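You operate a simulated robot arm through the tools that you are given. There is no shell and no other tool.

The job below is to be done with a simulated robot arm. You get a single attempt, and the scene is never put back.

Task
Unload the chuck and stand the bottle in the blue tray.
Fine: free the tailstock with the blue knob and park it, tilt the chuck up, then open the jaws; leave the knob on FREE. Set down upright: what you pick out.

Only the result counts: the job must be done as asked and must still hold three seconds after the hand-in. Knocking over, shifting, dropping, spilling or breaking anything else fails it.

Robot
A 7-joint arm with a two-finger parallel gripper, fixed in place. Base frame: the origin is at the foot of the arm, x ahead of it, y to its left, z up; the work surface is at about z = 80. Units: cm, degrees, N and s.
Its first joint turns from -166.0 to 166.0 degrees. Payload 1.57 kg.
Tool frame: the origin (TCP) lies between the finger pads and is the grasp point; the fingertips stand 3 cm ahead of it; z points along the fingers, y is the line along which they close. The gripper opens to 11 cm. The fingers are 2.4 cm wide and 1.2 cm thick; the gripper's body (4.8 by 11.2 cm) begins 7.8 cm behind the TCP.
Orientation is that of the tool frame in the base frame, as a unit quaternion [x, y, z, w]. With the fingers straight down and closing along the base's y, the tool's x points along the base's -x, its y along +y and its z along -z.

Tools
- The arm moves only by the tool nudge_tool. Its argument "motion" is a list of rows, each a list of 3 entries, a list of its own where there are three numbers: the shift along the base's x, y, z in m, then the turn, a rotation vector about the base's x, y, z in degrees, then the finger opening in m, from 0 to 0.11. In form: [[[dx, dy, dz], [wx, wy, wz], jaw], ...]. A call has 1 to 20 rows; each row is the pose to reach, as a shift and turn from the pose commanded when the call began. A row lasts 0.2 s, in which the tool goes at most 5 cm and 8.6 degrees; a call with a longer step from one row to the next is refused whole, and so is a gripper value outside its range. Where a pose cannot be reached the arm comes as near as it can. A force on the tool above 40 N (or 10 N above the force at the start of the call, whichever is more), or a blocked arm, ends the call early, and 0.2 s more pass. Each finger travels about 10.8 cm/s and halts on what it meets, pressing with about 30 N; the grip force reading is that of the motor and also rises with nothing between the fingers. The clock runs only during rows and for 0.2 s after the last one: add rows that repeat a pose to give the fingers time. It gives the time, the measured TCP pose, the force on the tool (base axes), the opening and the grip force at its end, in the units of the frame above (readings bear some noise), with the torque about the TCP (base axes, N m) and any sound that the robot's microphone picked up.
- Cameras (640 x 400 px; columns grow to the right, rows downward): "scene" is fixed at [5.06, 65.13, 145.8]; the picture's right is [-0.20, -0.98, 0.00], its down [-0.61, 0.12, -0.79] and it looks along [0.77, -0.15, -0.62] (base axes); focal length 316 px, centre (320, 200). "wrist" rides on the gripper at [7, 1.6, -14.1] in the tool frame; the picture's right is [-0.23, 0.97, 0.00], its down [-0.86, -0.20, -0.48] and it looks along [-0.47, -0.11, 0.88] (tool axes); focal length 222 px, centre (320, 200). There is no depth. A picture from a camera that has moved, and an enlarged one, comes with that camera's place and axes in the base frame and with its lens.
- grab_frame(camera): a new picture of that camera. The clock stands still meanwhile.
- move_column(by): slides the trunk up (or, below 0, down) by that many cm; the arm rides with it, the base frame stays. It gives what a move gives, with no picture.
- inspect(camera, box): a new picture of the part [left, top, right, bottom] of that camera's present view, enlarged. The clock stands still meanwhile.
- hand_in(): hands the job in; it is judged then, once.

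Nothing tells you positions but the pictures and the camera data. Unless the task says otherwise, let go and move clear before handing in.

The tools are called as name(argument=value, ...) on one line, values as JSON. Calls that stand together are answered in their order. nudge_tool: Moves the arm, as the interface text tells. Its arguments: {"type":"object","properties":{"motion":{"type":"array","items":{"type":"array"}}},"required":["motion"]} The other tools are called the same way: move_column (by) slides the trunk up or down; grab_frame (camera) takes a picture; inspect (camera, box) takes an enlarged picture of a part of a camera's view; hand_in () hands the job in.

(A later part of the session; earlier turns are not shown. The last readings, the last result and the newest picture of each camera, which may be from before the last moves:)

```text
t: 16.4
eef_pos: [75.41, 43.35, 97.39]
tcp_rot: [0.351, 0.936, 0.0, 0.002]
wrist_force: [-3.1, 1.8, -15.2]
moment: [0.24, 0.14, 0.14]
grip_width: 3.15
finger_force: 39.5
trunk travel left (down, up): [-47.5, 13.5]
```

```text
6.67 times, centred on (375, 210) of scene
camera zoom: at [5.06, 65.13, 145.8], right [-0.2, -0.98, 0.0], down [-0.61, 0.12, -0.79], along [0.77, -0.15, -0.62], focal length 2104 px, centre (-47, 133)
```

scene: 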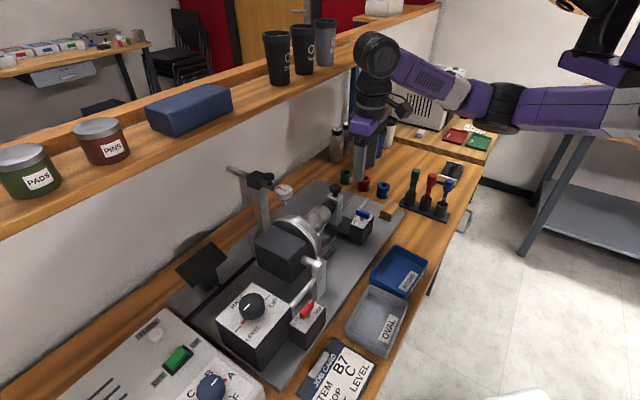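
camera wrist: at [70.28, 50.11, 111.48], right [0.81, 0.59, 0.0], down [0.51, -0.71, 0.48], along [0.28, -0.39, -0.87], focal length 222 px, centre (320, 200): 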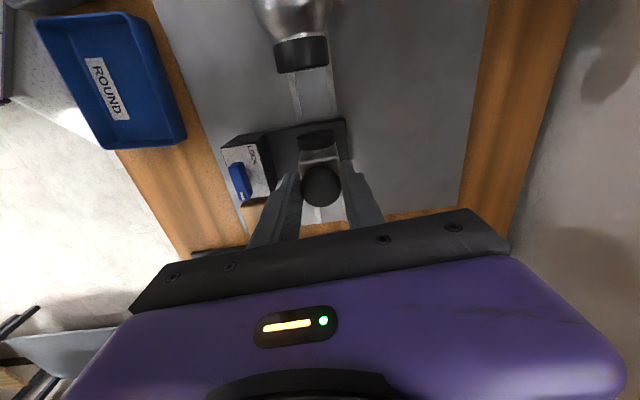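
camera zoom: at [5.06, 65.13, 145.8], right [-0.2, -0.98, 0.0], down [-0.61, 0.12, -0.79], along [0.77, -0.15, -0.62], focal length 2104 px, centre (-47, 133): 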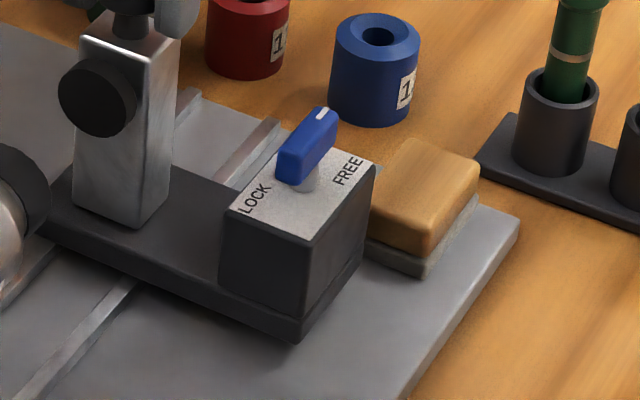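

The gap to the block is now only about 0.5 cm with no end stop felt, so I'm stopping the slide. I'll release, rise and look straight down at the gap.

nudge_tool(motion=[[[0, 0, 0], [0, 0, 0], 0.05], [[0, 0, 0], [0, 0, 0], 0.06], [[0, 0, 0.04], [0, 0, 0], 0.06], [[0, 0, 0.09], [0, 0, 0], 0.06], [[0.002, -0.045, 0.1], [0, 0, 0], 0.06], [[0.004, -0.09, 0.1], [0, 0, 0], 0.06], [[0.006, -0.135, 0.1], [0, 0, 0], 0.06], [[0.008, -0.155, 0.1], [0, 0, 0], 0.06]])

grab_frame(camera="wrist")

grab_frame(camera="scene")

```text
t: 18.2
eef_pos: [75.93, 27.9, 107.42]
tcp_rot: [0.349, 0.937, 0.0, 0.003]
wrist_force: [0.8, -0.3, -0.1]
moment: [-0.04, 0.03, -0.02]
grip_width: 6.01
finger_force: 0.0
trunk travel left (down, up): [-47.5, 13.5]
```

```text
taken
camera wrist: at [71.66, 33.7, 121.45], right [0.81, 0.59, 0.0], down [0.51, -0.71, 0.48], along [0.28, -0.39, -0.88], focal length 222 px, centre (320, 200)
```

wrist: 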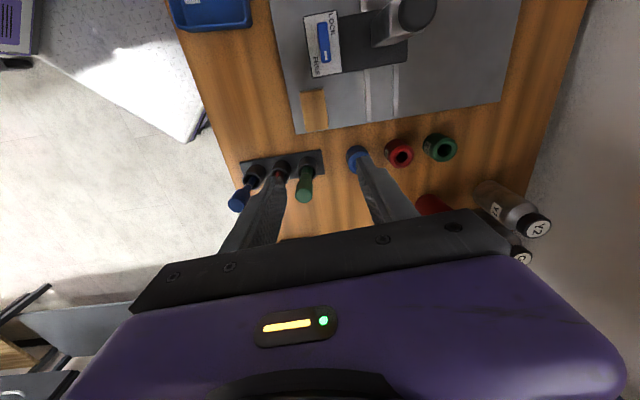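

```text
taken
```

scene: 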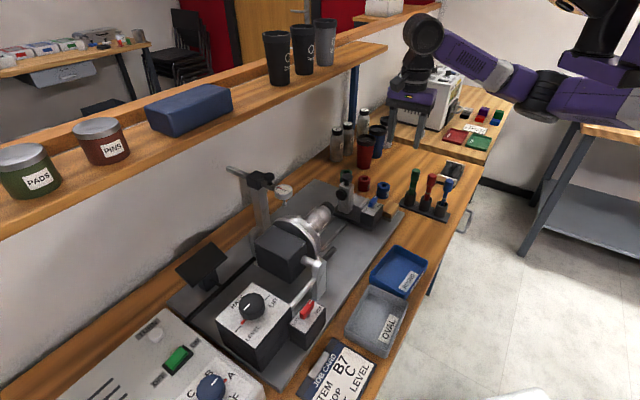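

inspect(camera="wrist", box=[260, 0, 420, 140])

inspect(camera="scene", box=[230, 160, 410, 300])

```text
2.86 times, centred on (340, 70) of wrist
camera zoom: at [71.66, 33.7, 121.45], right [0.81, 0.59, 0.0], down [0.51, -0.71, 0.48], along [0.28, -0.39, -0.88], focal length 635 px, centre (263, 571)
```

zoom: 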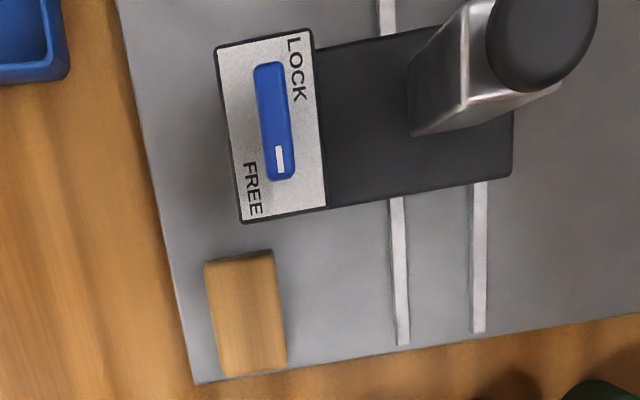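

```text
2.86 times, centred on (320, 230) of scene
camera zoom: at [5.06, 65.13, 145.8], right [-0.2, -0.98, 0.0], down [-0.61, 0.12, -0.79], along [0.77, -0.15, -0.62], focal length 902 px, centre (320, 114)
```

zoom: 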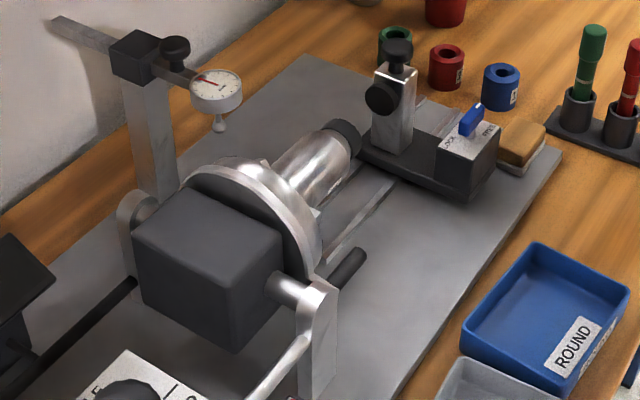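

From straight above, the gap to the block looks like about 1.0–1.2 cm. I'll re-grip the knob and park the tailstock another 0.6 cm out, leaving a few millimetres and watching for an end stop.

nudge_tool(motion=[[[-0.002, 0.045, 0], [0, 0, 0], 0.06], [[-0.004, 0.09, 0], [0, 0, 0], 0.06], [[-0.006, 0.135, 0], [0, 0, 0], 0.06], [[-0.008, 0.155, -0.01], [0, 0, 0], 0.06], [[-0.008, 0.155, -0.055], [0, 0, 0], 0.06], [[-0.008, 0.155, -0.1], [0, 0, 0], 0.06], [[-0.008, 0.155, -0.1], [0, 0, 0], 0.04], [[-0.008, 0.155, -0.1], [0, 0, 0], 0.025], [[-0.008, 0.155, -0.1], [0, 0, 0], 0.025]])

nudge_tool(motion=[[[0.0014, -0.0014, 0], [0, 0, 0], 0.025], [[0.0028, -0.0028, 0], [0, 0, 0], 0.025], [[0.0043, -0.0042, 0], [0, 0, 0], 0.025], [[0.0043, -0.0042, 0], [0, 0, 0], 0.025]])

inspect(camera="scene", box=[340, 180, 410, 240])

```text
t: 20.2
eef_pos: [75.49, 43.48, 97.07]
tcp_rot: [0.35, 0.937, -0.002, 0.002]
wrist_force: [-8.2, -10.1, 1.9]
moment: [-0.25, 0.05, -0.04]
grip_width: 3.59
finger_force: 6.0
trunk travel left (down, up): [-47.5, 13.5]
```

```text
t: 21.2
eef_pos: [75.95, 42.93, 97.42]
tcp_rot: [0.35, 0.937, -0.001, 0.002]
wrist_force: [-8.6, -5.1, -1.2]
moment: [-0.03, 0.17, 0.0]
grip_width: 3.3
finger_force: 4.2
trunk travel left (down, up): [-47.5, 13.5]
```

```text
6.67 times, centred on (375, 210) of scene
camera zoom: at [5.06, 65.13, 145.8], right [-0.2, -0.98, 0.0], down [-0.61, 0.12, -0.79], along [0.77, -0.15, -0.62], focal length 2104 px, centre (-47, 133)
```

zoom: 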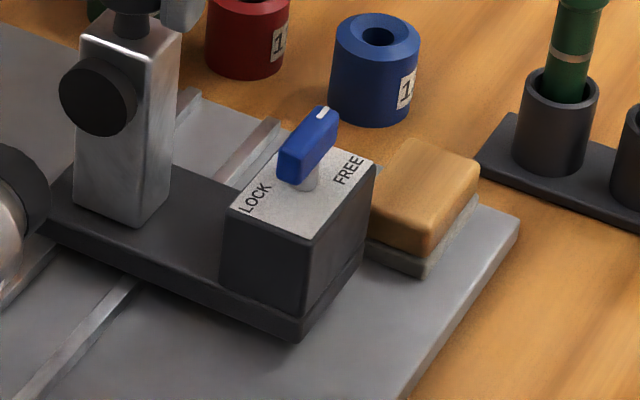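

The tailstock barely moved because the grip on the knob is weak. I'll look before trying again.

grab_frame(camera="wrist")

inspect(camera="scene", box=[310, 130, 410, 240])

```text
taken
camera wrist: at [71.61, 48.8, 111.5], right [0.81, 0.59, 0.0], down [0.51, -0.71, 0.48], along [0.28, -0.39, -0.88], focal length 222 px, centre (320, 200)
```

wrist: 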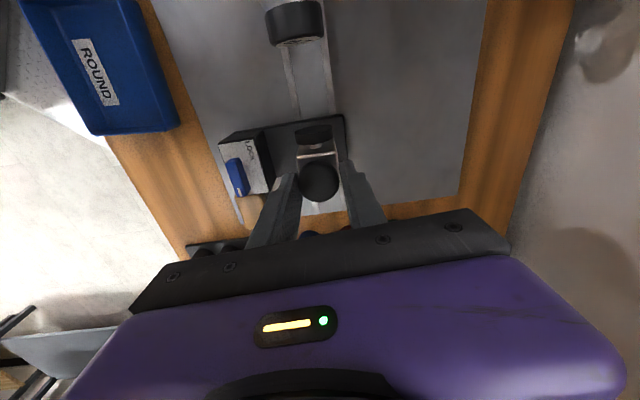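

```text
3.64 times, centred on (360, 185) of scene
camera zoom: at [5.06, 65.13, 145.8], right [-0.2, -0.98, 0.0], down [-0.61, 0.12, -0.79], along [0.77, -0.15, -0.62], focal length 1148 px, centre (174, 254)
```

zoom: 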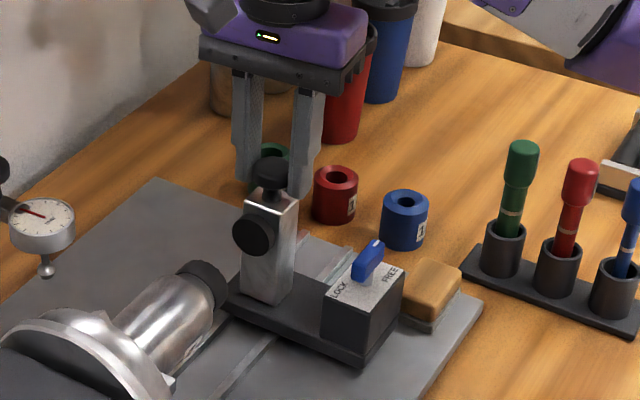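

nudge_tool(motion=[[[-0.0043, 0.0042, 0], [0, 0, 0], 0.03], [[-0.0043, 0.0042, 0], [0, 0, 0], 0.015], [[-0.0043, 0.0042, 0], [0, 0, 0], 0.01], [[-0.0043, 0.0042, 0], [0, 0, 0], 0.01], [[-0.0043, 0.0042, 0], [0, 0, 0], 0.01]])

```text
t: 22.4
eef_pos: [75.49, 43.39, 97.41]
tcp_rot: [0.35, 0.937, -0.001, 0.003]
wrist_force: [2.0, -6.8, 3.4]
moment: [-0.83, -0.78, -0.08]
grip_width: 3.11
finger_force: 40.1
trunk travel left (down, up): [-47.5, 13.5]
```

The grip is firm now at 40 N. I'll try the last 5 mm slowly.

nudge_tool(motion=[[[0.0012, -0.0012, 0], [0, 0, 0], 0.01], [[0.0024, -0.0024, 0], [0, 0, 0], 0.01], [[0.0036, -0.0035, 0], [0, 0, 0], 0.01], [[0.0036, -0.0035, 0], [0, 0, 0], 0.01]])

inspect(camera="scene", box=[340, 180, 410, 240])

```text
t: 23.4
eef_pos: [75.61, 43.04, 97.36]
tcp_rot: [0.349, 0.937, 0.0, 0.003]
wrist_force: [-3.0, 11.7, 7.6]
moment: [0.87, 0.74, 0.3]
grip_width: 3.12
finger_force: 40.3
trunk travel left (down, up): [-47.5, 13.5]
```

```text
6.67 times, centred on (375, 210) of scene
camera zoom: at [5.06, 65.13, 145.8], right [-0.2, -0.98, 0.0], down [-0.61, 0.12, -0.79], along [0.77, -0.15, -0.62], focal length 2104 px, centre (-47, 133)
```

zoom: 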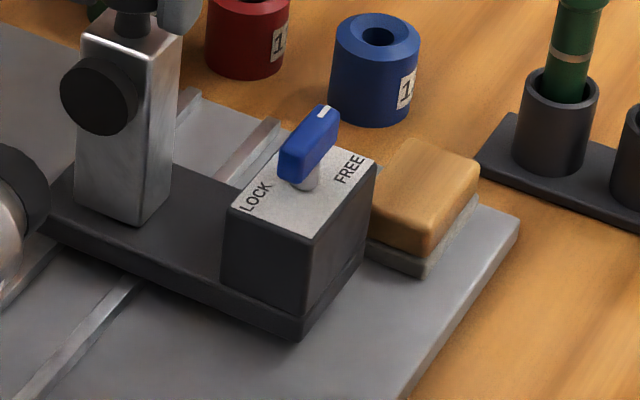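

nudge_tool(motion=[[[0.0012, -0.0012, 0], [0, 0, 0], 0.01], [[0.0024, -0.0024, 0], [0, 0, 0], 0.01], [[0.0024, -0.0024, 0], [0, 0, 0], 0.01]])

inspect(camera="scene", box=[340, 180, 410, 240])

```text
t: 24.2
eef_pos: [75.59, 43.04, 97.5]
tcp_rot: [0.348, 0.937, 0.0, 0.002]
wrist_force: [-15.2, 30.5, 2.9]
moment: [0.58, 0.32, 0.19]
grip_width: 3.14
finger_force: 39.9
trunk travel left (down, up): [-47.5, 13.5]
```

```text
6.67 times, centred on (375, 210) of scene
camera zoom: at [5.06, 65.13, 145.8], right [-0.2, -0.98, 0.0], down [-0.61, 0.12, -0.79], along [0.77, -0.15, -0.62], focal length 2104 px, centre (-47, 133)
```

zoom: 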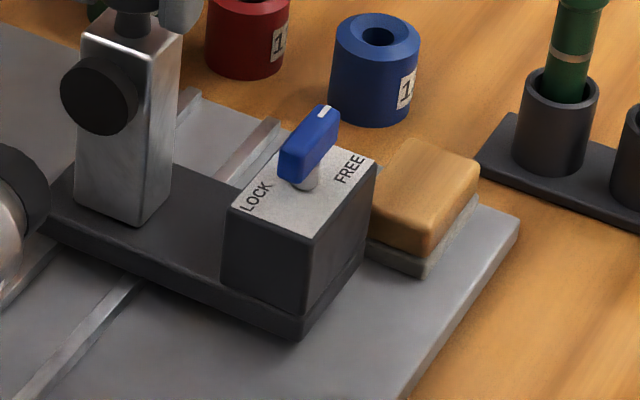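

The force climbed to about 32 N with no movement and the block untouched, so the tailstock is at its end stop, parked. Next I'll release, rise, and move over in front of the machine toward the tilt knob.

nudge_tool(motion=[[[-0.003, 0.003, 0], [0, 0, 0], 0.02], [[-0.003, 0.003, 0], [0, 0, 0], 0.05], [[-0.003, 0.003, 0], [0, 0, 0], 0.06], [[-0.003, 0.003, 0.04], [0, 0, 0], 0.06], [[-0.003, 0.003, 0.08], [0, 0, 0], 0.06], [[-0.003, 0.003, 0.12], [0, 0, 0], 0.06], [[-0.003, 0.003, 0.16], [0, 0, 0], 0.06]])

grab_frame(camera="wrist")

inspect(camera="scene", box=[230, 160, 410, 300])

```text
t: 25.8
eef_pos: [75.49, 42.91, 113.11]
tcp_rot: [0.35, 0.937, -0.001, 0.002]
wrist_force: [1.1, -0.5, 0.2]
moment: [-0.01, -0.01, 0.02]
grip_width: 6.02
finger_force: 0.1
trunk travel left (down, up): [-47.5, 13.5]
```

```text
taken
camera wrist: at [71.3, 48.73, 127.2], right [0.81, 0.59, 0.0], down [0.51, -0.71, 0.48], along [0.28, -0.39, -0.88], focal length 222 px, centre (320, 200)
```

wrist: 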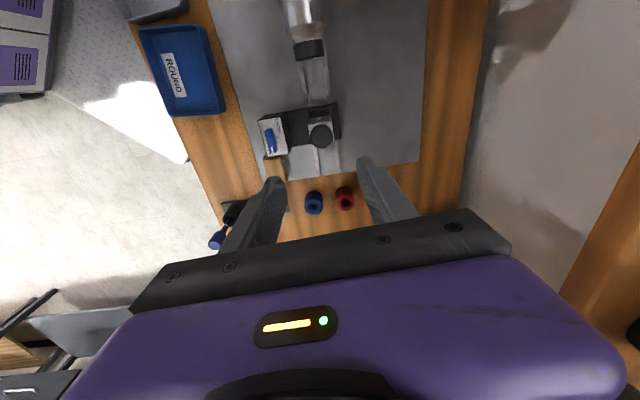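

```text
2.86 times, centred on (320, 230) of scene
camera zoom: at [5.06, 65.13, 145.8], right [-0.2, -0.98, 0.0], down [-0.61, 0.12, -0.79], along [0.77, -0.15, -0.62], focal length 902 px, centre (320, 114)
```

zoom: 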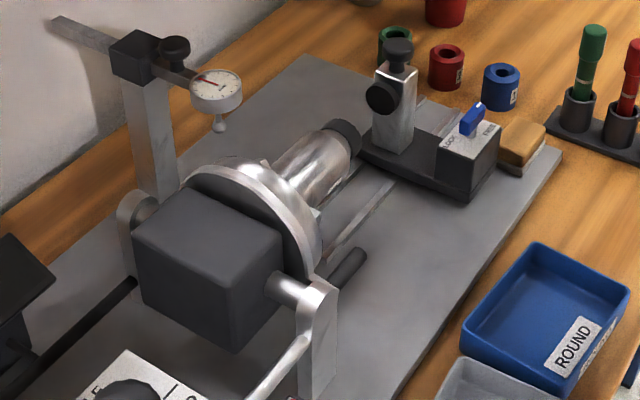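

The tailstock is parked and the block is untouched. Before tilting I want to see the chuck face and its ring lever, so I'll tilt the hand to look toward the chuck.

nudge_tool(motion=[[[0, 0, 0], [4.93, 4.97, 0], 0.06], [[0, 0, 0], [9.86, 9.94, 0], 0.06], [[0, 0, 0], [14.79, 14.91, 0], 0.06], [[0, 0, 0], [19.72, 19.88, 0], 0.06], [[0, 0, 0], [24.65, 24.85, 0], 0.06], [[0, 0, 0], [24.65, 24.85, 0], 0.06]])

grab_frame(camera="wrist")

```text
t: 27.2
eef_pos: [75.61, 43.04, 113.23]
tcp_rot: [0.334, 0.894, 0.124, -0.272]
wrist_force: [-0.3, 0.0, -0.8]
moment: [0.01, 0.03, 0.02]
grip_width: 5.98
finger_force: 0.1
trunk travel left (down, up): [-47.5, 13.5]
```

```text
taken
camera wrist: at [78.02, 42.18, 128.97], right [0.79, 0.61, -0.09], down [0.6, -0.79, -0.1], along [-0.13, 0.02, -0.99], focal length 222 px, centre (320, 200)
```

wrist: 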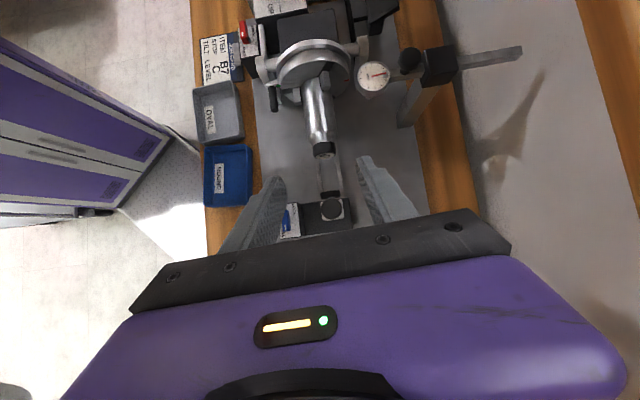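

inspect(camera="wrist", box=[230, 0, 410, 130])

inspect(camera="wrist", box=[260, 30, 360, 110])

inspect(camera="wrist", box=[190, 0, 290, 100])

```text
3.08 times, centred on (320, 65) of wrist
camera zoom: at [78.02, 42.18, 128.97], right [0.79, 0.61, -0.09], down [0.6, -0.79, -0.1], along [-0.13, 0.02, -0.99], focal length 684 px, centre (320, 615)
```

zoom: 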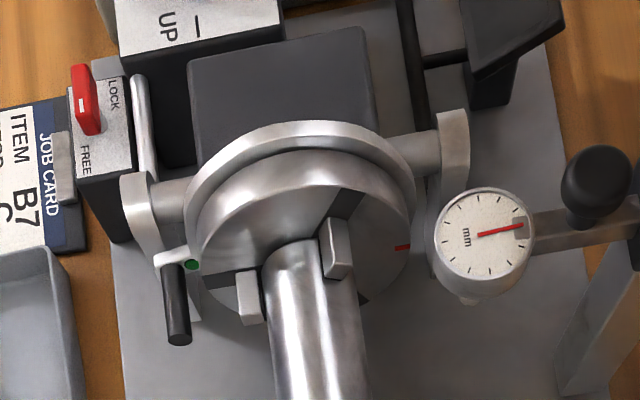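

```text
5.00 times, centred on (310, 70) of wrist
camera zoom: at [78.02, 42.18, 128.97], right [0.79, 0.61, -0.09], down [0.6, -0.79, -0.1], along [-0.13, 0.02, -0.99], focal length 1111 px, centre (370, 850)
```

zoom: 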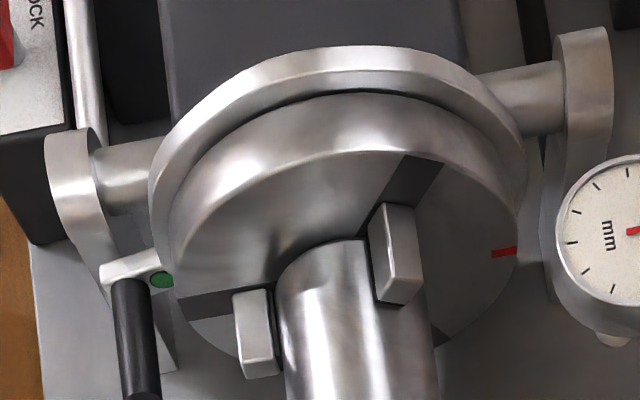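

```text
4.00 times, centred on (240, 50) of wrist
camera zoom: at [78.02, 42.18, 128.97], right [0.79, 0.61, -0.09], down [0.6, -0.79, -0.1], along [-0.13, 0.02, -0.99], focal length 888 px, centre (640, 800)
```

zoom: 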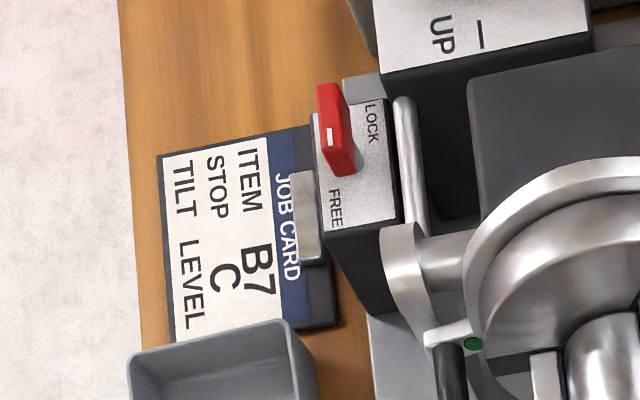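

The red lever is already on FREE, and the chuck's ring lever sits at the front by a green dot, with a red mark at the back. I'll straighten the hand and travel along the front of the machine to the tilt knob.

nudge_tool(motion=[[[-0.035, 0, 0], [-4.93, -4.97, 0], 0.08], [[-0.07, 0, 0], [-9.86, -9.94, 0], 0.09], [[-0.105, 0, 0], [-14.79, -14.91, 0], 0.1], [[-0.14, 0, 0], [-19.72, -19.88, 0], 0.1], [[-0.18, 0.005, 0], [-24.65, -24.85, 0], 0.1], [[-0.22, 0.01, 0], [-24.65, -24.85, 0], 0.1]])

nudge_tool(motion=[[[-0.015, 0.025, 0], [0, 0, 8.2], 0.1], [[-0.035, 0.05, 0], [0, 0, 16.4], 0.1], [[-0.055, 0.08, 0], [0, 0, 24.5], 0.1], [[-0.075, 0.11, 0], [0, 0, 32.7], 0.1], [[-0.095, 0.145, 0], [0, 0, 40.9], 0.1], [[-0.11, 0.18, 0], [0, 0, 49.1], 0.1], [[-0.12, 0.215, 0], [0, 0, 57.3], 0.1], [[-0.124, 0.25, 0], [0, 0, 65.5], 0.1], [[-0.124, 0.27, 0], [0, 0, 73.6], 0.1], [[-0.124, 0.272, -0.02], [0, 0, 81.8], 0.1], [[-0.124, 0.272, -0.04], [0, 0, 90], 0.1], [[-0.124, 0.272, -0.05], [0, 0, 90], 0.1]])

grab_frame(camera="wrist")

grab_frame(camera="scene")

```text
t: 28.6
eef_pos: [53.82, 43.99, 113.12]
tcp_rot: [0.35, 0.937, 0.0, 0.003]
wrist_force: [0.2, -0.1, 0.4]
moment: [0.04, 0.02, -0.01]
grip_width: 9.98
finger_force: 0.1
trunk travel left (down, up): [-47.5, 13.5]
```

```text
t: 31.2
eef_pos: [40.63, 70.91, 107.62]
tcp_rot: [-0.418, 0.909, -0.003, -0.001]
wrist_force: [0.7, -0.1, -0.3]
moment: [0.0, 0.0, 0.01]
grip_width: 9.98
finger_force: 0.0
trunk travel left (down, up): [-47.5, 13.5]
```

```text
taken
camera wrist: at [34.81, 66.76, 121.84], right [-0.59, 0.81, -0.01], down [0.71, 0.52, 0.47], along [0.39, 0.28, -0.88], focal length 222 px, centre (320, 200)
```

wrist: 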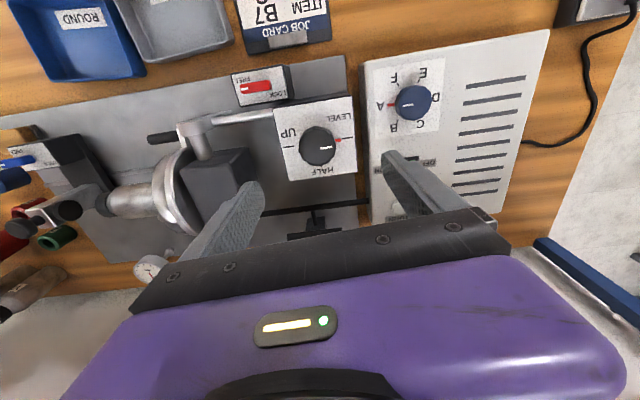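

```text
taken
```

scene: 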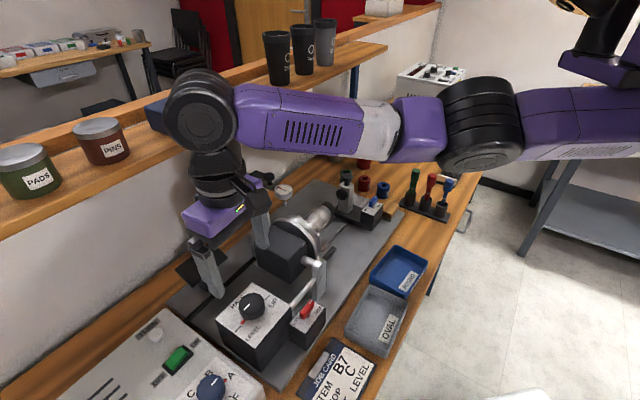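

inspect(camera="wrist", box=[250, 80, 390, 200])

inspect(camera="scene", box=[160, 170, 340, 370])

```text
3.33 times, centred on (320, 140) of wrist
camera zoom: at [34.81, 66.76, 121.84], right [-0.59, 0.81, -0.01], down [0.71, 0.52, 0.47], along [0.39, 0.28, -0.88], focal length 740 px, centre (320, 400)
```

zoom: 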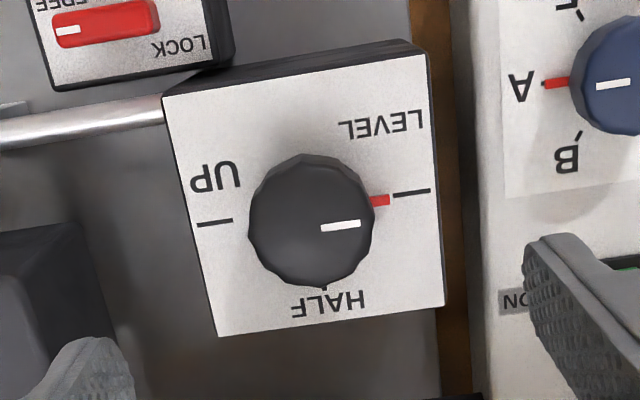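

```text
2.00 times, centred on (250, 270) of scene
camera zoom: at [5.06, 65.13, 145.8], right [-0.2, -0.98, 0.0], down [-0.61, 0.12, -0.79], along [0.77, -0.15, -0.62], focal length 631 px, centre (460, 60)
```

zoom: 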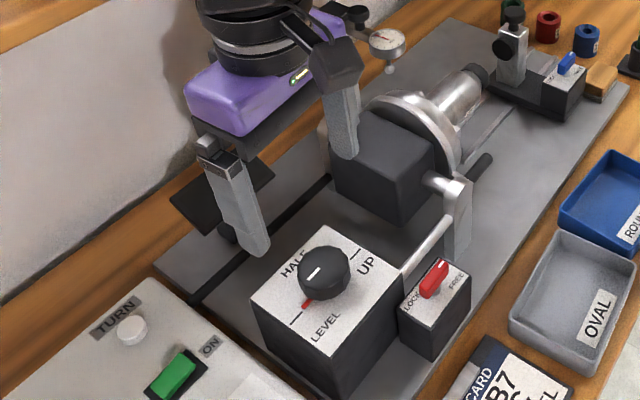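

The tilt knob is centred near (41.4, 71.0), pointing at LEVEL, with UP 180° clockwise via HALF. I'll turn the fingers so they clear the red pointer, centre over the knob and lower partway.

nudge_tool(motion=[[[0.003, 0.0, -0.01], [0, 0, 7.5], 0.09], [[0.006, 0.001, -0.025], [0, 0, 15], 0.085], [[0.0075, 0.001, -0.04], [0, 0, 22.5], 0.08], [[0.0075, 0.001, -0.055], [0, 0, 30], 0.08], [[0.0075, 0.001, -0.07], [0, 0, 37.5], 0.08], [[0.0075, 0.001, -0.085], [0, 0, 44.6], 0.08], [[0.0075, 0.001, -0.085], [0, 0, 44.6], 0.08]])

grab_frame(camera="wrist")

inspect(camera="scene", box=[180, 210, 340, 350])

```text
t: 32.8
eef_pos: [41.92, 71.34, 99.85]
tcp_rot: [0.73, -0.684, -0.003, -0.002]
wrist_force: [0.1, -0.6, -0.4]
moment: [0.0, 0.02, 0.0]
grip_width: 8.02
finger_force: 0.0
trunk travel left (down, up): [-47.5, 13.5]
```

```text
taken
camera wrist: at [40.74, 64.14, 113.97], right [-0.99, 0.16, 0.0], down [0.14, 0.86, 0.48], along [0.08, 0.48, -0.88], focal length 222 px, centre (320, 200)
```

wrist: 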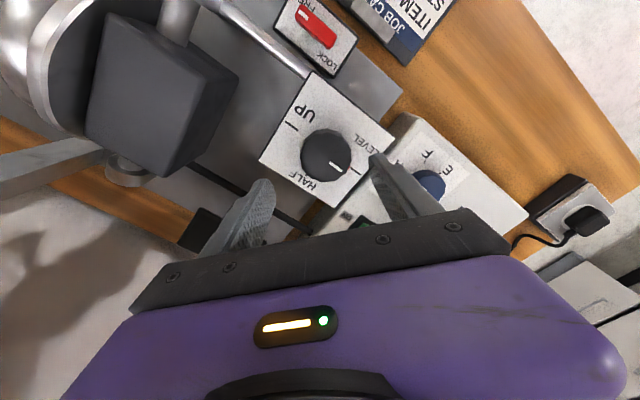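

```text
2.86 times, centred on (260, 280) of scene
camera zoom: at [5.06, 65.13, 145.8], right [-0.2, -0.98, 0.0], down [-0.61, 0.12, -0.79], along [0.77, -0.15, -0.62], focal length 902 px, centre (491, -29)
```

zoom: 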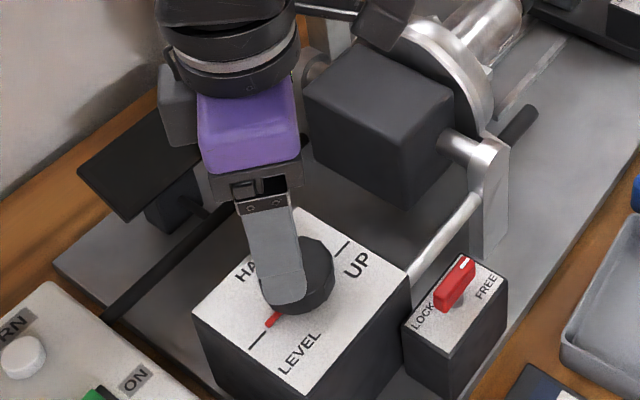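

inspect(camera="wrist", box=[250, 70, 410, 230])

nudge_tool(motion=[[[0, 0, 0], [0, 0, 0], 0.08]])

```text
2.50 times, centred on (330, 150) of wrist
camera zoom: at [40.74, 64.14, 113.97], right [-0.99, 0.16, 0.0], down [0.14, 0.86, 0.48], along [0.08, 0.48, -0.88], focal length 555 px, centre (295, 325)
```

zoom: 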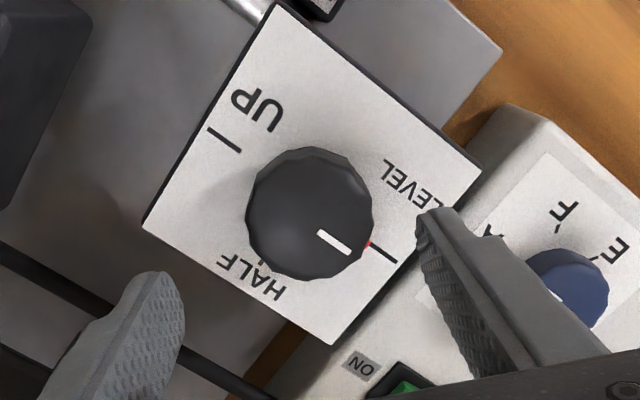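

```text
t: 33.2
eef_pos: [41.86, 71.29, 99.88]
tcp_rot: [0.729, -0.684, -0.002, -0.002]
wrist_force: [0.5, 0.3, 0.6]
moment: [-0.02, 0.04, 0.02]
grip_width: 7.98
finger_force: 0.0
trunk travel left (down, up): [-47.5, 13.5]
```

nudge_tool(motion=[[[-0.0045, -0.004, -0.015], [0, 0, 0], 0.08], [[-0.0045, -0.004, -0.035], [0, 0, 0], 0.08], [[-0.0045, -0.004, -0.046], [0, 0, 0], 0.08], [[-0.0045, -0.004, -0.046], [0, 0, 0], 0.08]])

inspect(camera="wrist", box=[240, 90, 400, 250])

inspect(camera="scene", box=[200, 240, 320, 350])

```text
t: 34.2
eef_pos: [41.47, 70.99, 95.24]
tcp_rot: [0.729, -0.685, -0.002, -0.001]
wrist_force: [0.2, -0.3, -0.3]
moment: [0.03, 0.0, -0.01]
grip_width: 8.0
finger_force: 0.0
trunk travel left (down, up): [-47.5, 13.5]
```

```text
2.50 times, centred on (320, 170) of wrist
camera zoom: at [40.28, 63.73, 109.4], right [-0.99, 0.16, 0.0], down [0.14, 0.86, 0.48], along [0.08, 0.48, -0.88], focal length 555 px, centre (320, 275)
```

zoom: 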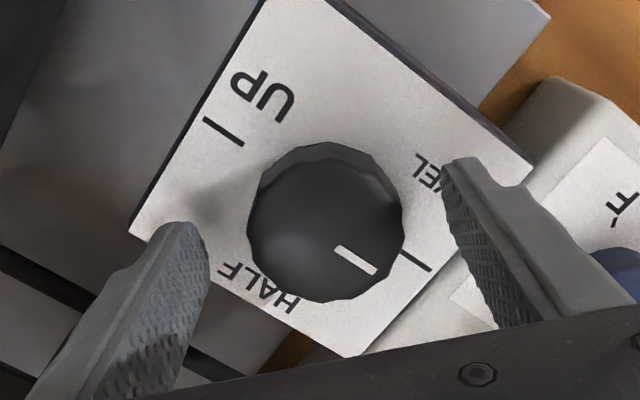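

```text
3.64 times, centred on (260, 295) of scene
camera zoom: at [5.06, 65.13, 145.8], right [-0.2, -0.98, 0.0], down [-0.61, 0.12, -0.79], along [0.77, -0.15, -0.62], focal length 1148 px, centre (538, -146)
```

zoom: 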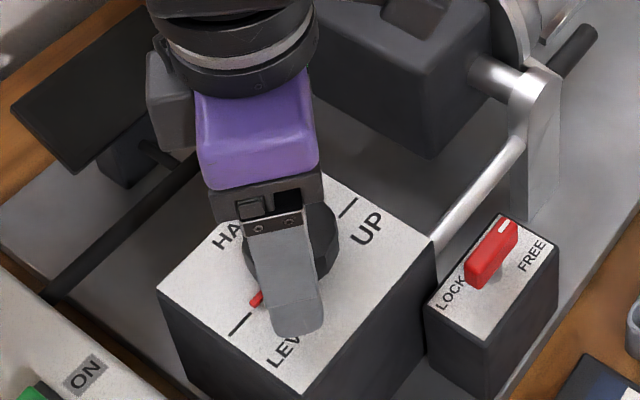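

The knob is centred between the fingers. I'll lower a touch and close on it.

nudge_tool(motion=[[[0, 0, -0.004], [0, 0, 0], 0.07], [[0, 0, -0.004], [0, 0, 0], 0.055], [[0, 0, -0.004], [0, 0, 0], 0.045], [[0, 0, -0.004], [0, 0, 0], 0.03], [[0, 0, -0.004], [0, 0, 0], 0.03]])

```text
t: 35.4
eef_pos: [41.22, 70.89, 95.01]
tcp_rot: [0.73, -0.684, -0.003, -0.002]
wrist_force: [-14.5, -2.8, -1.4]
moment: [-0.16, 0.59, -0.03]
grip_width: 4.74
finger_force: 44.8
trunk travel left (down, up): [-47.5, 13.5]
```

The knob is gripped at 4.7 cm. I'll take out the side load and turn clockwise 30° first to see the response.

nudge_tool(motion=[[[-0.0015, 0, 0], [0, 0, 0], 0.03], [[-0.0015, 0, 0], [0, 0, -7.5], 0.03], [[-0.0015, 0, 0], [0, 0, -15], 0.03], [[-0.0015, 0, 0], [0, 0, -22.5], 0.03], [[-0.0015, 0, 0], [0, 0, -30], 0.03]])

grab_frame(camera="wrist")

grab_frame(camera="scene")

```text
t: 36.6
eef_pos: [41.4, 70.9, 94.89]
tcp_rot: [-0.526, 0.85, 0.002, 0.002]
wrist_force: [-8.8, -5.8, 6.1]
moment: [-0.1, 0.22, -0.01]
grip_width: 4.74
finger_force: 45.0
trunk travel left (down, up): [-47.5, 13.5]
```

```text
taken
camera wrist: at [36.7, 65.28, 109.06], right [-0.77, 0.64, 0.0], down [0.56, 0.67, 0.48], along [0.31, 0.37, -0.88], focal length 222 px, centre (320, 200)
```

wrist: 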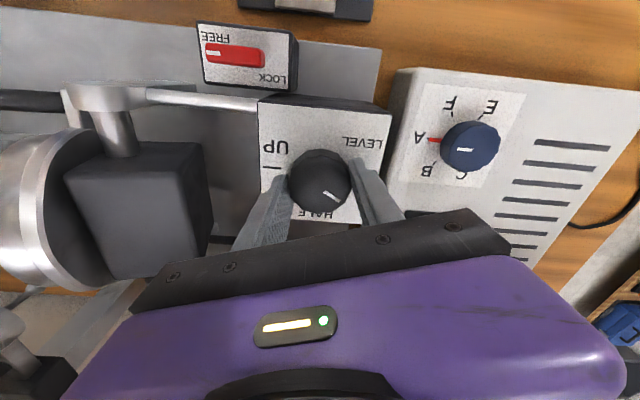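

```text
taken
```

scene: 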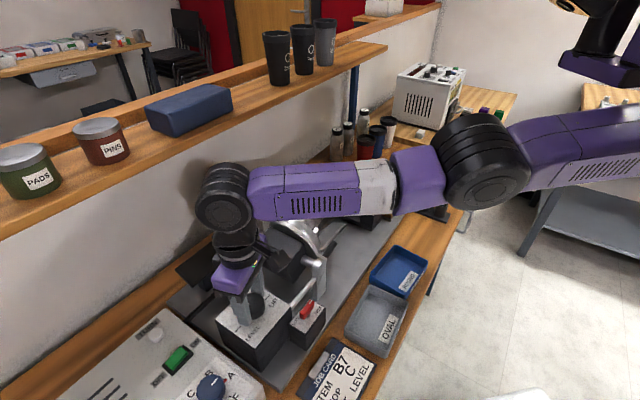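

inspect(camera="wrist", box=[240, 80, 400, 240])

inspect(camera="scene", box=[200, 170, 400, 340])

inspect(camera="wrist", box=[0, 40, 280, 290])

```text
2.50 times, centred on (320, 160) of wrist
camera zoom: at [36.7, 65.28, 109.06], right [-0.77, 0.64, 0.0], down [0.56, 0.67, 0.48], along [0.31, 0.37, -0.88], focal length 555 px, centre (320, 300)
```

zoom: 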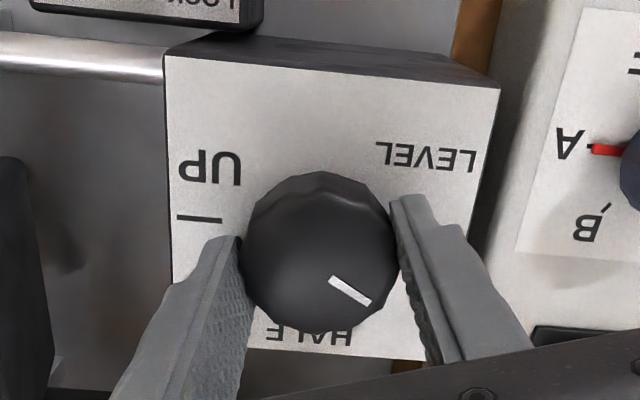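

```text
2.35 times, centred on (300, 255) of scene
camera zoom: at [5.06, 65.13, 145.8], right [-0.2, -0.98, 0.0], down [-0.61, 0.12, -0.79], along [0.77, -0.15, -0.62], focal length 743 px, centre (367, 71)
```

zoom: 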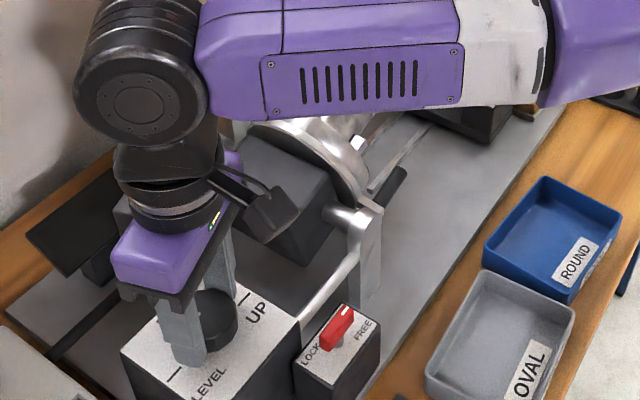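

```text
1.60 times, centred on (140, 165) of wrist
camera zoom: at [36.7, 65.28, 109.06], right [-0.77, 0.64, 0.0], down [0.56, 0.67, 0.48], along [0.31, 0.37, -0.88], focal length 355 px, centre (608, 256)
```

zoom: 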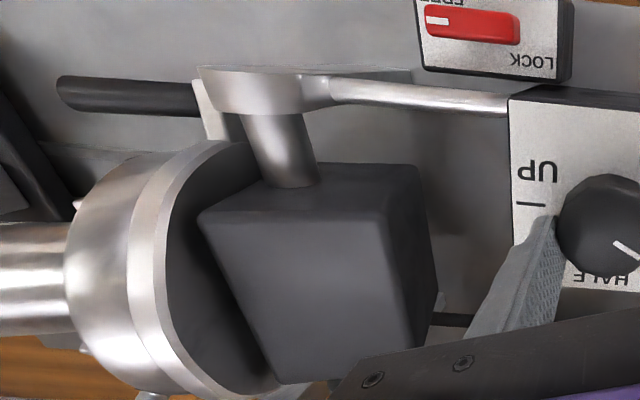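

The knob has turned with the hand and the chuck looks slightly tilted. The forearm runs at x of about 40, clear of the bottle's swing near (57, 60). I'll carry on to the 90° point.

nudge_tool(motion=[[[0, 0, 0], [0, 0, -7.5], 0.03], [[0, 0, 0], [0, 0, -15], 0.03], [[0, 0, 0], [0, 0, -22.5], 0.03], [[0, 0, 0], [0, 0, -30], 0.03], [[0, 0, 0], [0, 0, -30], 0.03]])

grab_frame(camera="wrist")

inspect(camera="scene", box=[200, 130, 400, 340])

```text
t: 37.8
eef_pos: [41.37, 70.93, 94.91]
tcp_rot: [-0.288, 0.957, 0.001, 0.003]
wrist_force: [-7.0, -9.7, 3.1]
moment: [-0.49, 0.13, 0.0]
grip_width: 4.75
finger_force: 44.8
trunk travel left (down, up): [-47.5, 13.5]
```

```text
taken
camera wrist: at [34.55, 68.31, 109.06], right [-0.35, 0.94, 0.0], down [0.82, 0.3, 0.48], along [0.45, 0.17, -0.88], focal length 222 px, centre (320, 200)
```

wrist: 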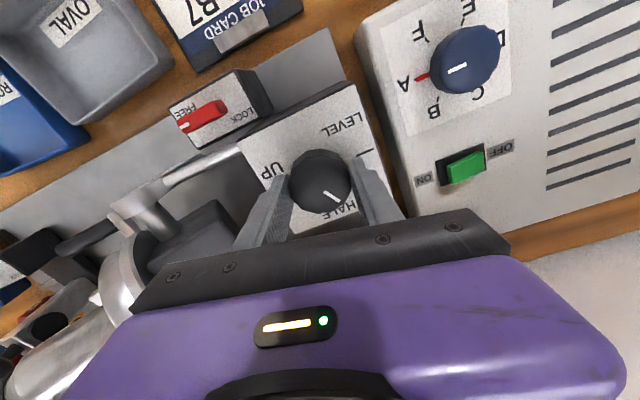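

```text
1.90 times, centred on (300, 235) of scene
camera zoom: at [5.06, 65.13, 145.8], right [-0.2, -0.98, 0.0], down [-0.61, 0.12, -0.79], along [0.77, -0.15, -0.62], focal length 601 px, centre (358, 133)
```

zoom: 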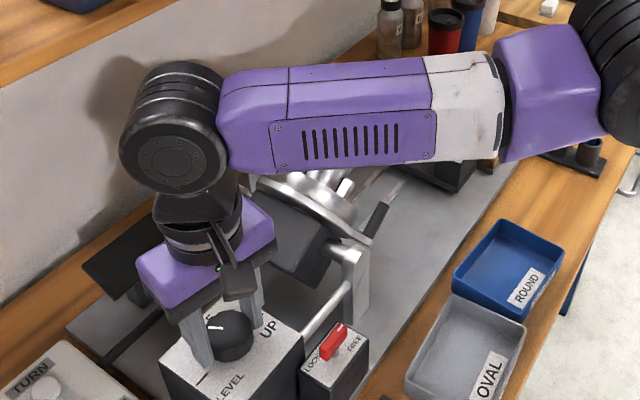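

The chuck is tilting up with the knob. Another 30° brings it to HALF.

nudge_tool(motion=[[[0, 0, 0], [0, 0, -7.5], 0.03], [[0, 0, 0], [0, 0, -15], 0.03], [[0, 0, 0], [0, 0, -22.5], 0.03], [[0, 0, 0], [0, 0, -30], 0.03], [[0, 0, 0], [0, 0, -30], 0.03]])

grab_frame(camera="wrist")

inspect(camera="scene", box=[200, 130, 400, 340])

```text
t: 39.0
eef_pos: [41.43, 70.75, 95.08]
tcp_rot: [-0.03, 1.0, 0.0, 0.002]
wrist_force: [-3.6, -9.9, 0.7]
moment: [-0.1, 0.29, 0.01]
grip_width: 4.72
finger_force: 45.2
trunk travel left (down, up): [-47.5, 13.5]
```

```text
taken
camera wrist: at [34.2, 71.99, 109.06], right [0.17, 0.99, 0.0], down [0.86, -0.15, 0.48], along [0.48, -0.08, -0.88], focal length 222 px, centre (320, 200)
```

wrist: 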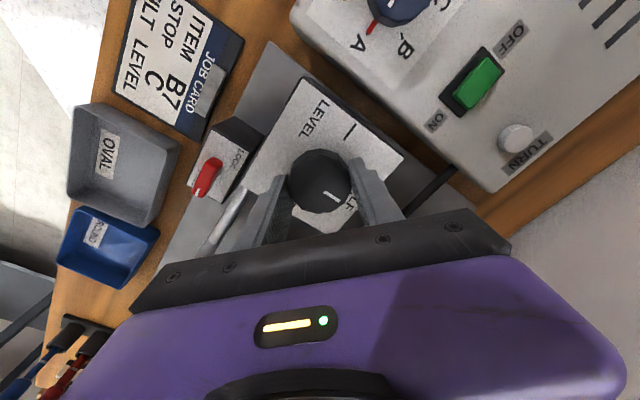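

```text
1.90 times, centred on (300, 235) of scene
camera zoom: at [5.06, 65.13, 145.8], right [-0.2, -0.98, 0.0], down [-0.61, 0.12, -0.79], along [0.77, -0.15, -0.62], focal length 601 px, centre (358, 133)
```

zoom: 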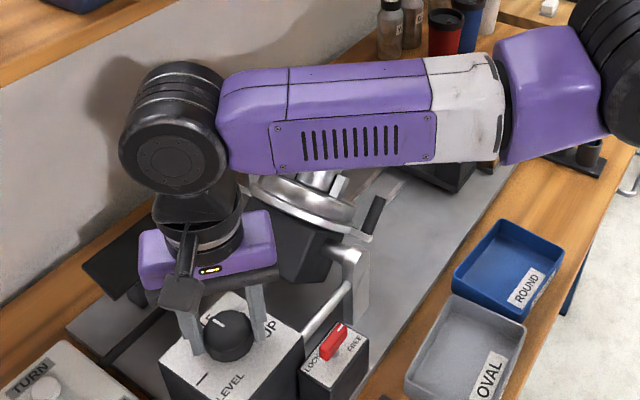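

The knob is at HALF and the chuck at about 45°. I'll release here, swing the hand back and check that it holds before taking the second grip.

nudge_tool(motion=[[[0, 0, 0], [0, 0, 0], 0.05], [[0, 0, 0], [0, 0, 0], 0.075], [[0, 0, 0], [0, 0, 0], 0.08]])

inspect(camera="wrist", box=[240, 80, 400, 240])

inspect(camera="scene", box=[200, 130, 400, 340])

```text
t: 39.8
eef_pos: [41.43, 71.03, 94.94]
tcp_rot: [-0.031, 1.0, 0.001, 0.003]
wrist_force: [0.0, 0.9, 0.5]
moment: [-0.01, 0.0, 0.01]
grip_width: 8.0
finger_force: 0.0
trunk travel left (down, up): [-47.5, 13.5]
```

```text
2.50 times, centred on (320, 160) of wrist
camera zoom: at [34.2, 72.02, 109.08], right [0.17, 0.99, 0.0], down [0.86, -0.15, 0.48], along [0.48, -0.08, -0.88], focal length 555 px, centre (320, 300)
```

zoom: 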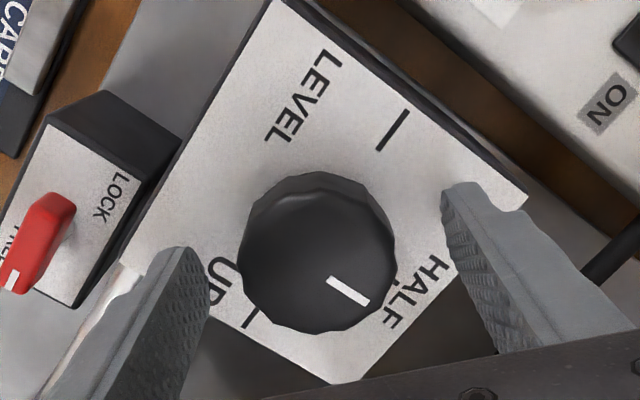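

```text
1.90 times, centred on (300, 235) of scene
camera zoom: at [5.06, 65.13, 145.8], right [-0.2, -0.98, 0.0], down [-0.61, 0.12, -0.79], along [0.77, -0.15, -0.62], focal length 601 px, centre (358, 133)
```

zoom: 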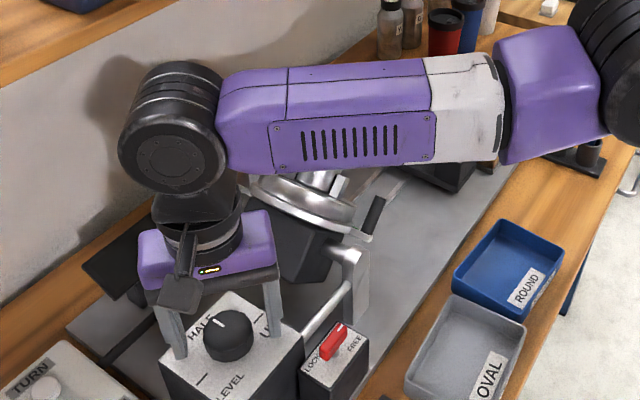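

It holds at HALF. I'll rise clear, turn the hand back 90°, lower and grip again.

nudge_tool(motion=[[[0, 0, 0.02], [0, 0, 0], 0.08], [[0, 0, 0.045], [0, 0, 0], 0.08], [[0, 0, 0.045], [0, 0, 8.2], 0.08], [[0, 0, 0.045], [0, 0, 16.4], 0.08], [[0, 0, 0.045], [0, 0, 24.6], 0.08], [[0, 0, 0.045], [0, 0, 32.8], 0.08], [[0, 0, 0.045], [0, 0, 41], 0.08], [[0, 0, 0.045], [0, 0, 49.2], 0.08], [[0, 0, 0.045], [0, 0, 57.4], 0.08], [[0, 0, 0.045], [0, 0, 65.6], 0.08], [[0, 0, 0.045], [0, 0, 73.8], 0.08], [[0, 0, 0.045], [0, 0, 82], 0.08], [[0, 0, 0.045], [0, 0, 90], 0.08], [[0, 0, 0.045], [0, 0, 90], 0.08]])

inspect(camera="wrist", box=[240, 80, 400, 240])

```text
t: 42.8
eef_pos: [41.39, 70.96, 99.4]
tcp_rot: [0.73, -0.684, -0.001, -0.001]
wrist_force: [-0.5, -1.2, 0.0]
moment: [0.02, 0.05, 0.02]
grip_width: 8.02
finger_force: 0.0
trunk travel left (down, up): [-47.5, 13.5]
```

```text
2.50 times, centred on (320, 160) of wrist
camera zoom: at [40.19, 63.78, 113.54], right [-0.99, 0.16, 0.0], down [0.14, 0.86, 0.48], along [0.08, 0.48, -0.88], focal length 555 px, centre (320, 300)
```

zoom: 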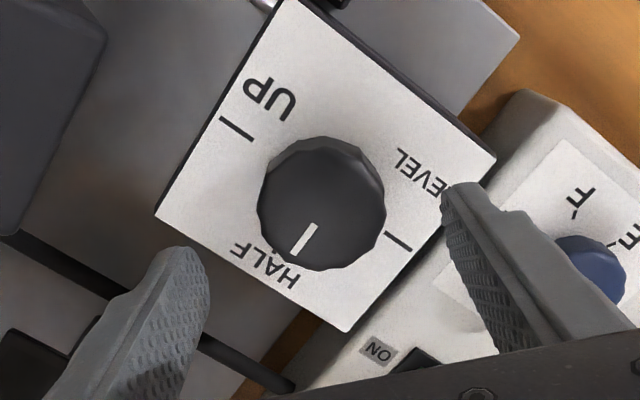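

nudge_tool(motion=[[[0, 0, -0.025], [0, 0, 0], 0.08], [[0, 0, -0.045], [0, 0, 0], 0.08], [[0, 0, -0.045], [0, 0, 0], 0.06], [[0, 0, -0.045], [0, 0, 0], 0.045], [[0, 0, -0.045], [0, 0, 0], 0.03], [[0, 0, -0.045], [0, 0, 0], 0.03]])

nudge_tool(motion=[[[0, 0, 0], [0, 0, -7.5], 0.03], [[0, 0, 0], [0, 0, -15], 0.03], [[0, 0, 0], [0, 0, -22.5], 0.03], [[0, 0, 0], [0, 0, -30], 0.03], [[0, 0, 0], [0, 0, -37.5], 0.03], [[0, 0, 0], [0, 0, -45], 0.03], [[0, 0, 0], [0, 0, -45], 0.03]])

grab_frame(camera="wrist")

grab_frame(camera="scene")

```text
t: 44.2
eef_pos: [41.28, 70.91, 94.81]
tcp_rot: [0.729, -0.684, -0.003, -0.002]
wrist_force: [-12.1, -1.5, -1.6]
moment: [0.01, 0.57, 0.0]
grip_width: 4.75
finger_force: 45.4
trunk travel left (down, up): [-47.5, 13.5]
```

```text
t: 45.8
eef_pos: [41.25, 70.9, 94.74]
tcp_rot: [-0.41, 0.912, -0.001, 0.002]
wrist_force: [-9.6, 3.8, -19.0]
moment: [0.31, -0.04, 0.0]
grip_width: 4.73
finger_force: 44.8
trunk travel left (down, up): [-47.5, 13.5]
```

```text
taken
camera wrist: at [35.47, 66.72, 108.89], right [-0.58, 0.82, 0.0], down [0.71, 0.51, 0.48], along [0.39, 0.28, -0.88], focal length 222 px, centre (320, 200)
```

wrist: 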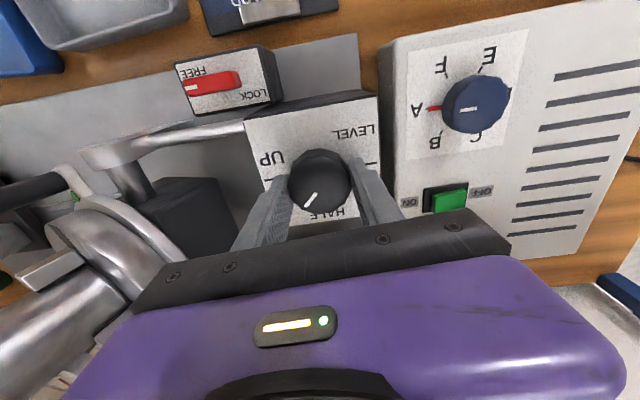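

```text
taken
```

scene: 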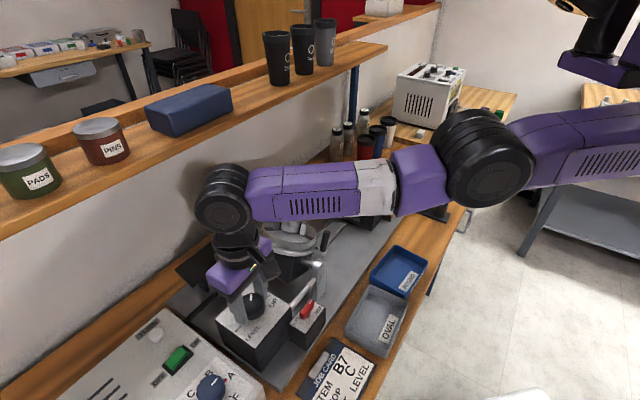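

nudge_tool(motion=[[[0, 0, 0], [0, 0, -7.5], 0.03], [[0, 0, 0], [0, 0, -15], 0.03], [[0, 0, 0], [0, 0, -22.5], 0.03], [[0, 0, 0], [0, 0, -30], 0.03], [[0, 0, 0], [0, 0, -37.5], 0.03], [[0, 0, 0], [0, 0, -45], 0.03], [[0, 0, 0], [0, 0, -45], 0.03]])

grab_frame(camera="wrist")

inspect(camera="scene", box=[200, 130, 400, 340])

```text
t: 47.4
eef_pos: [41.32, 70.83, 94.95]
tcp_rot: [-0.03, 1.0, 0.0, 0.003]
wrist_force: [-1.2, -2.4, -15.3]
moment: [-0.18, -0.59, -0.08]
grip_width: 4.73
finger_force: 44.4
trunk travel left (down, up): [-47.5, 13.5]
```

```text
taken
camera wrist: at [34.26, 72.01, 108.96], right [0.17, 0.99, 0.0], down [0.86, -0.15, 0.48], along [0.48, -0.08, -0.88], focal length 222 px, centre (320, 200)
```

wrist: 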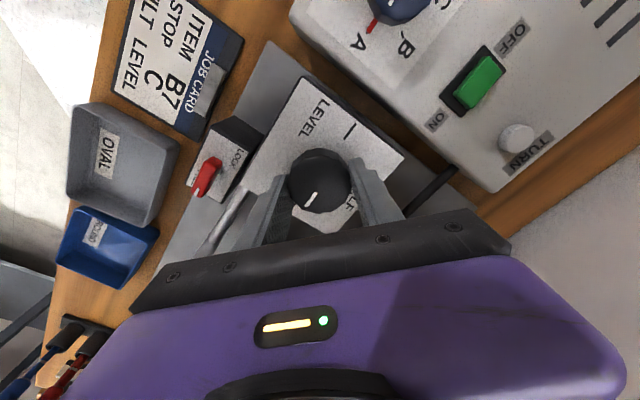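

```text
1.90 times, centred on (300, 235) of scene
camera zoom: at [5.06, 65.13, 145.8], right [-0.2, -0.98, 0.0], down [-0.61, 0.12, -0.79], along [0.77, -0.15, -0.62], focal length 601 px, centre (358, 133)
```

zoom: 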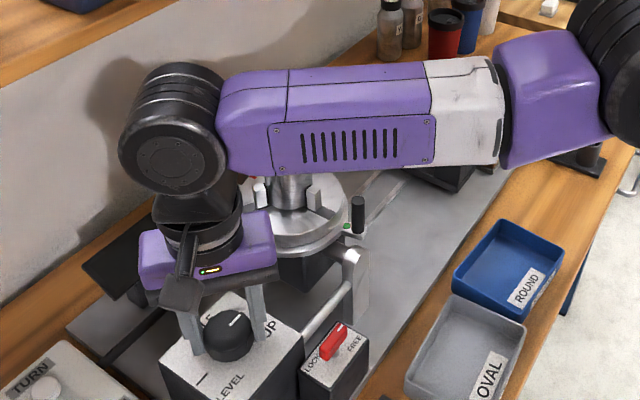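

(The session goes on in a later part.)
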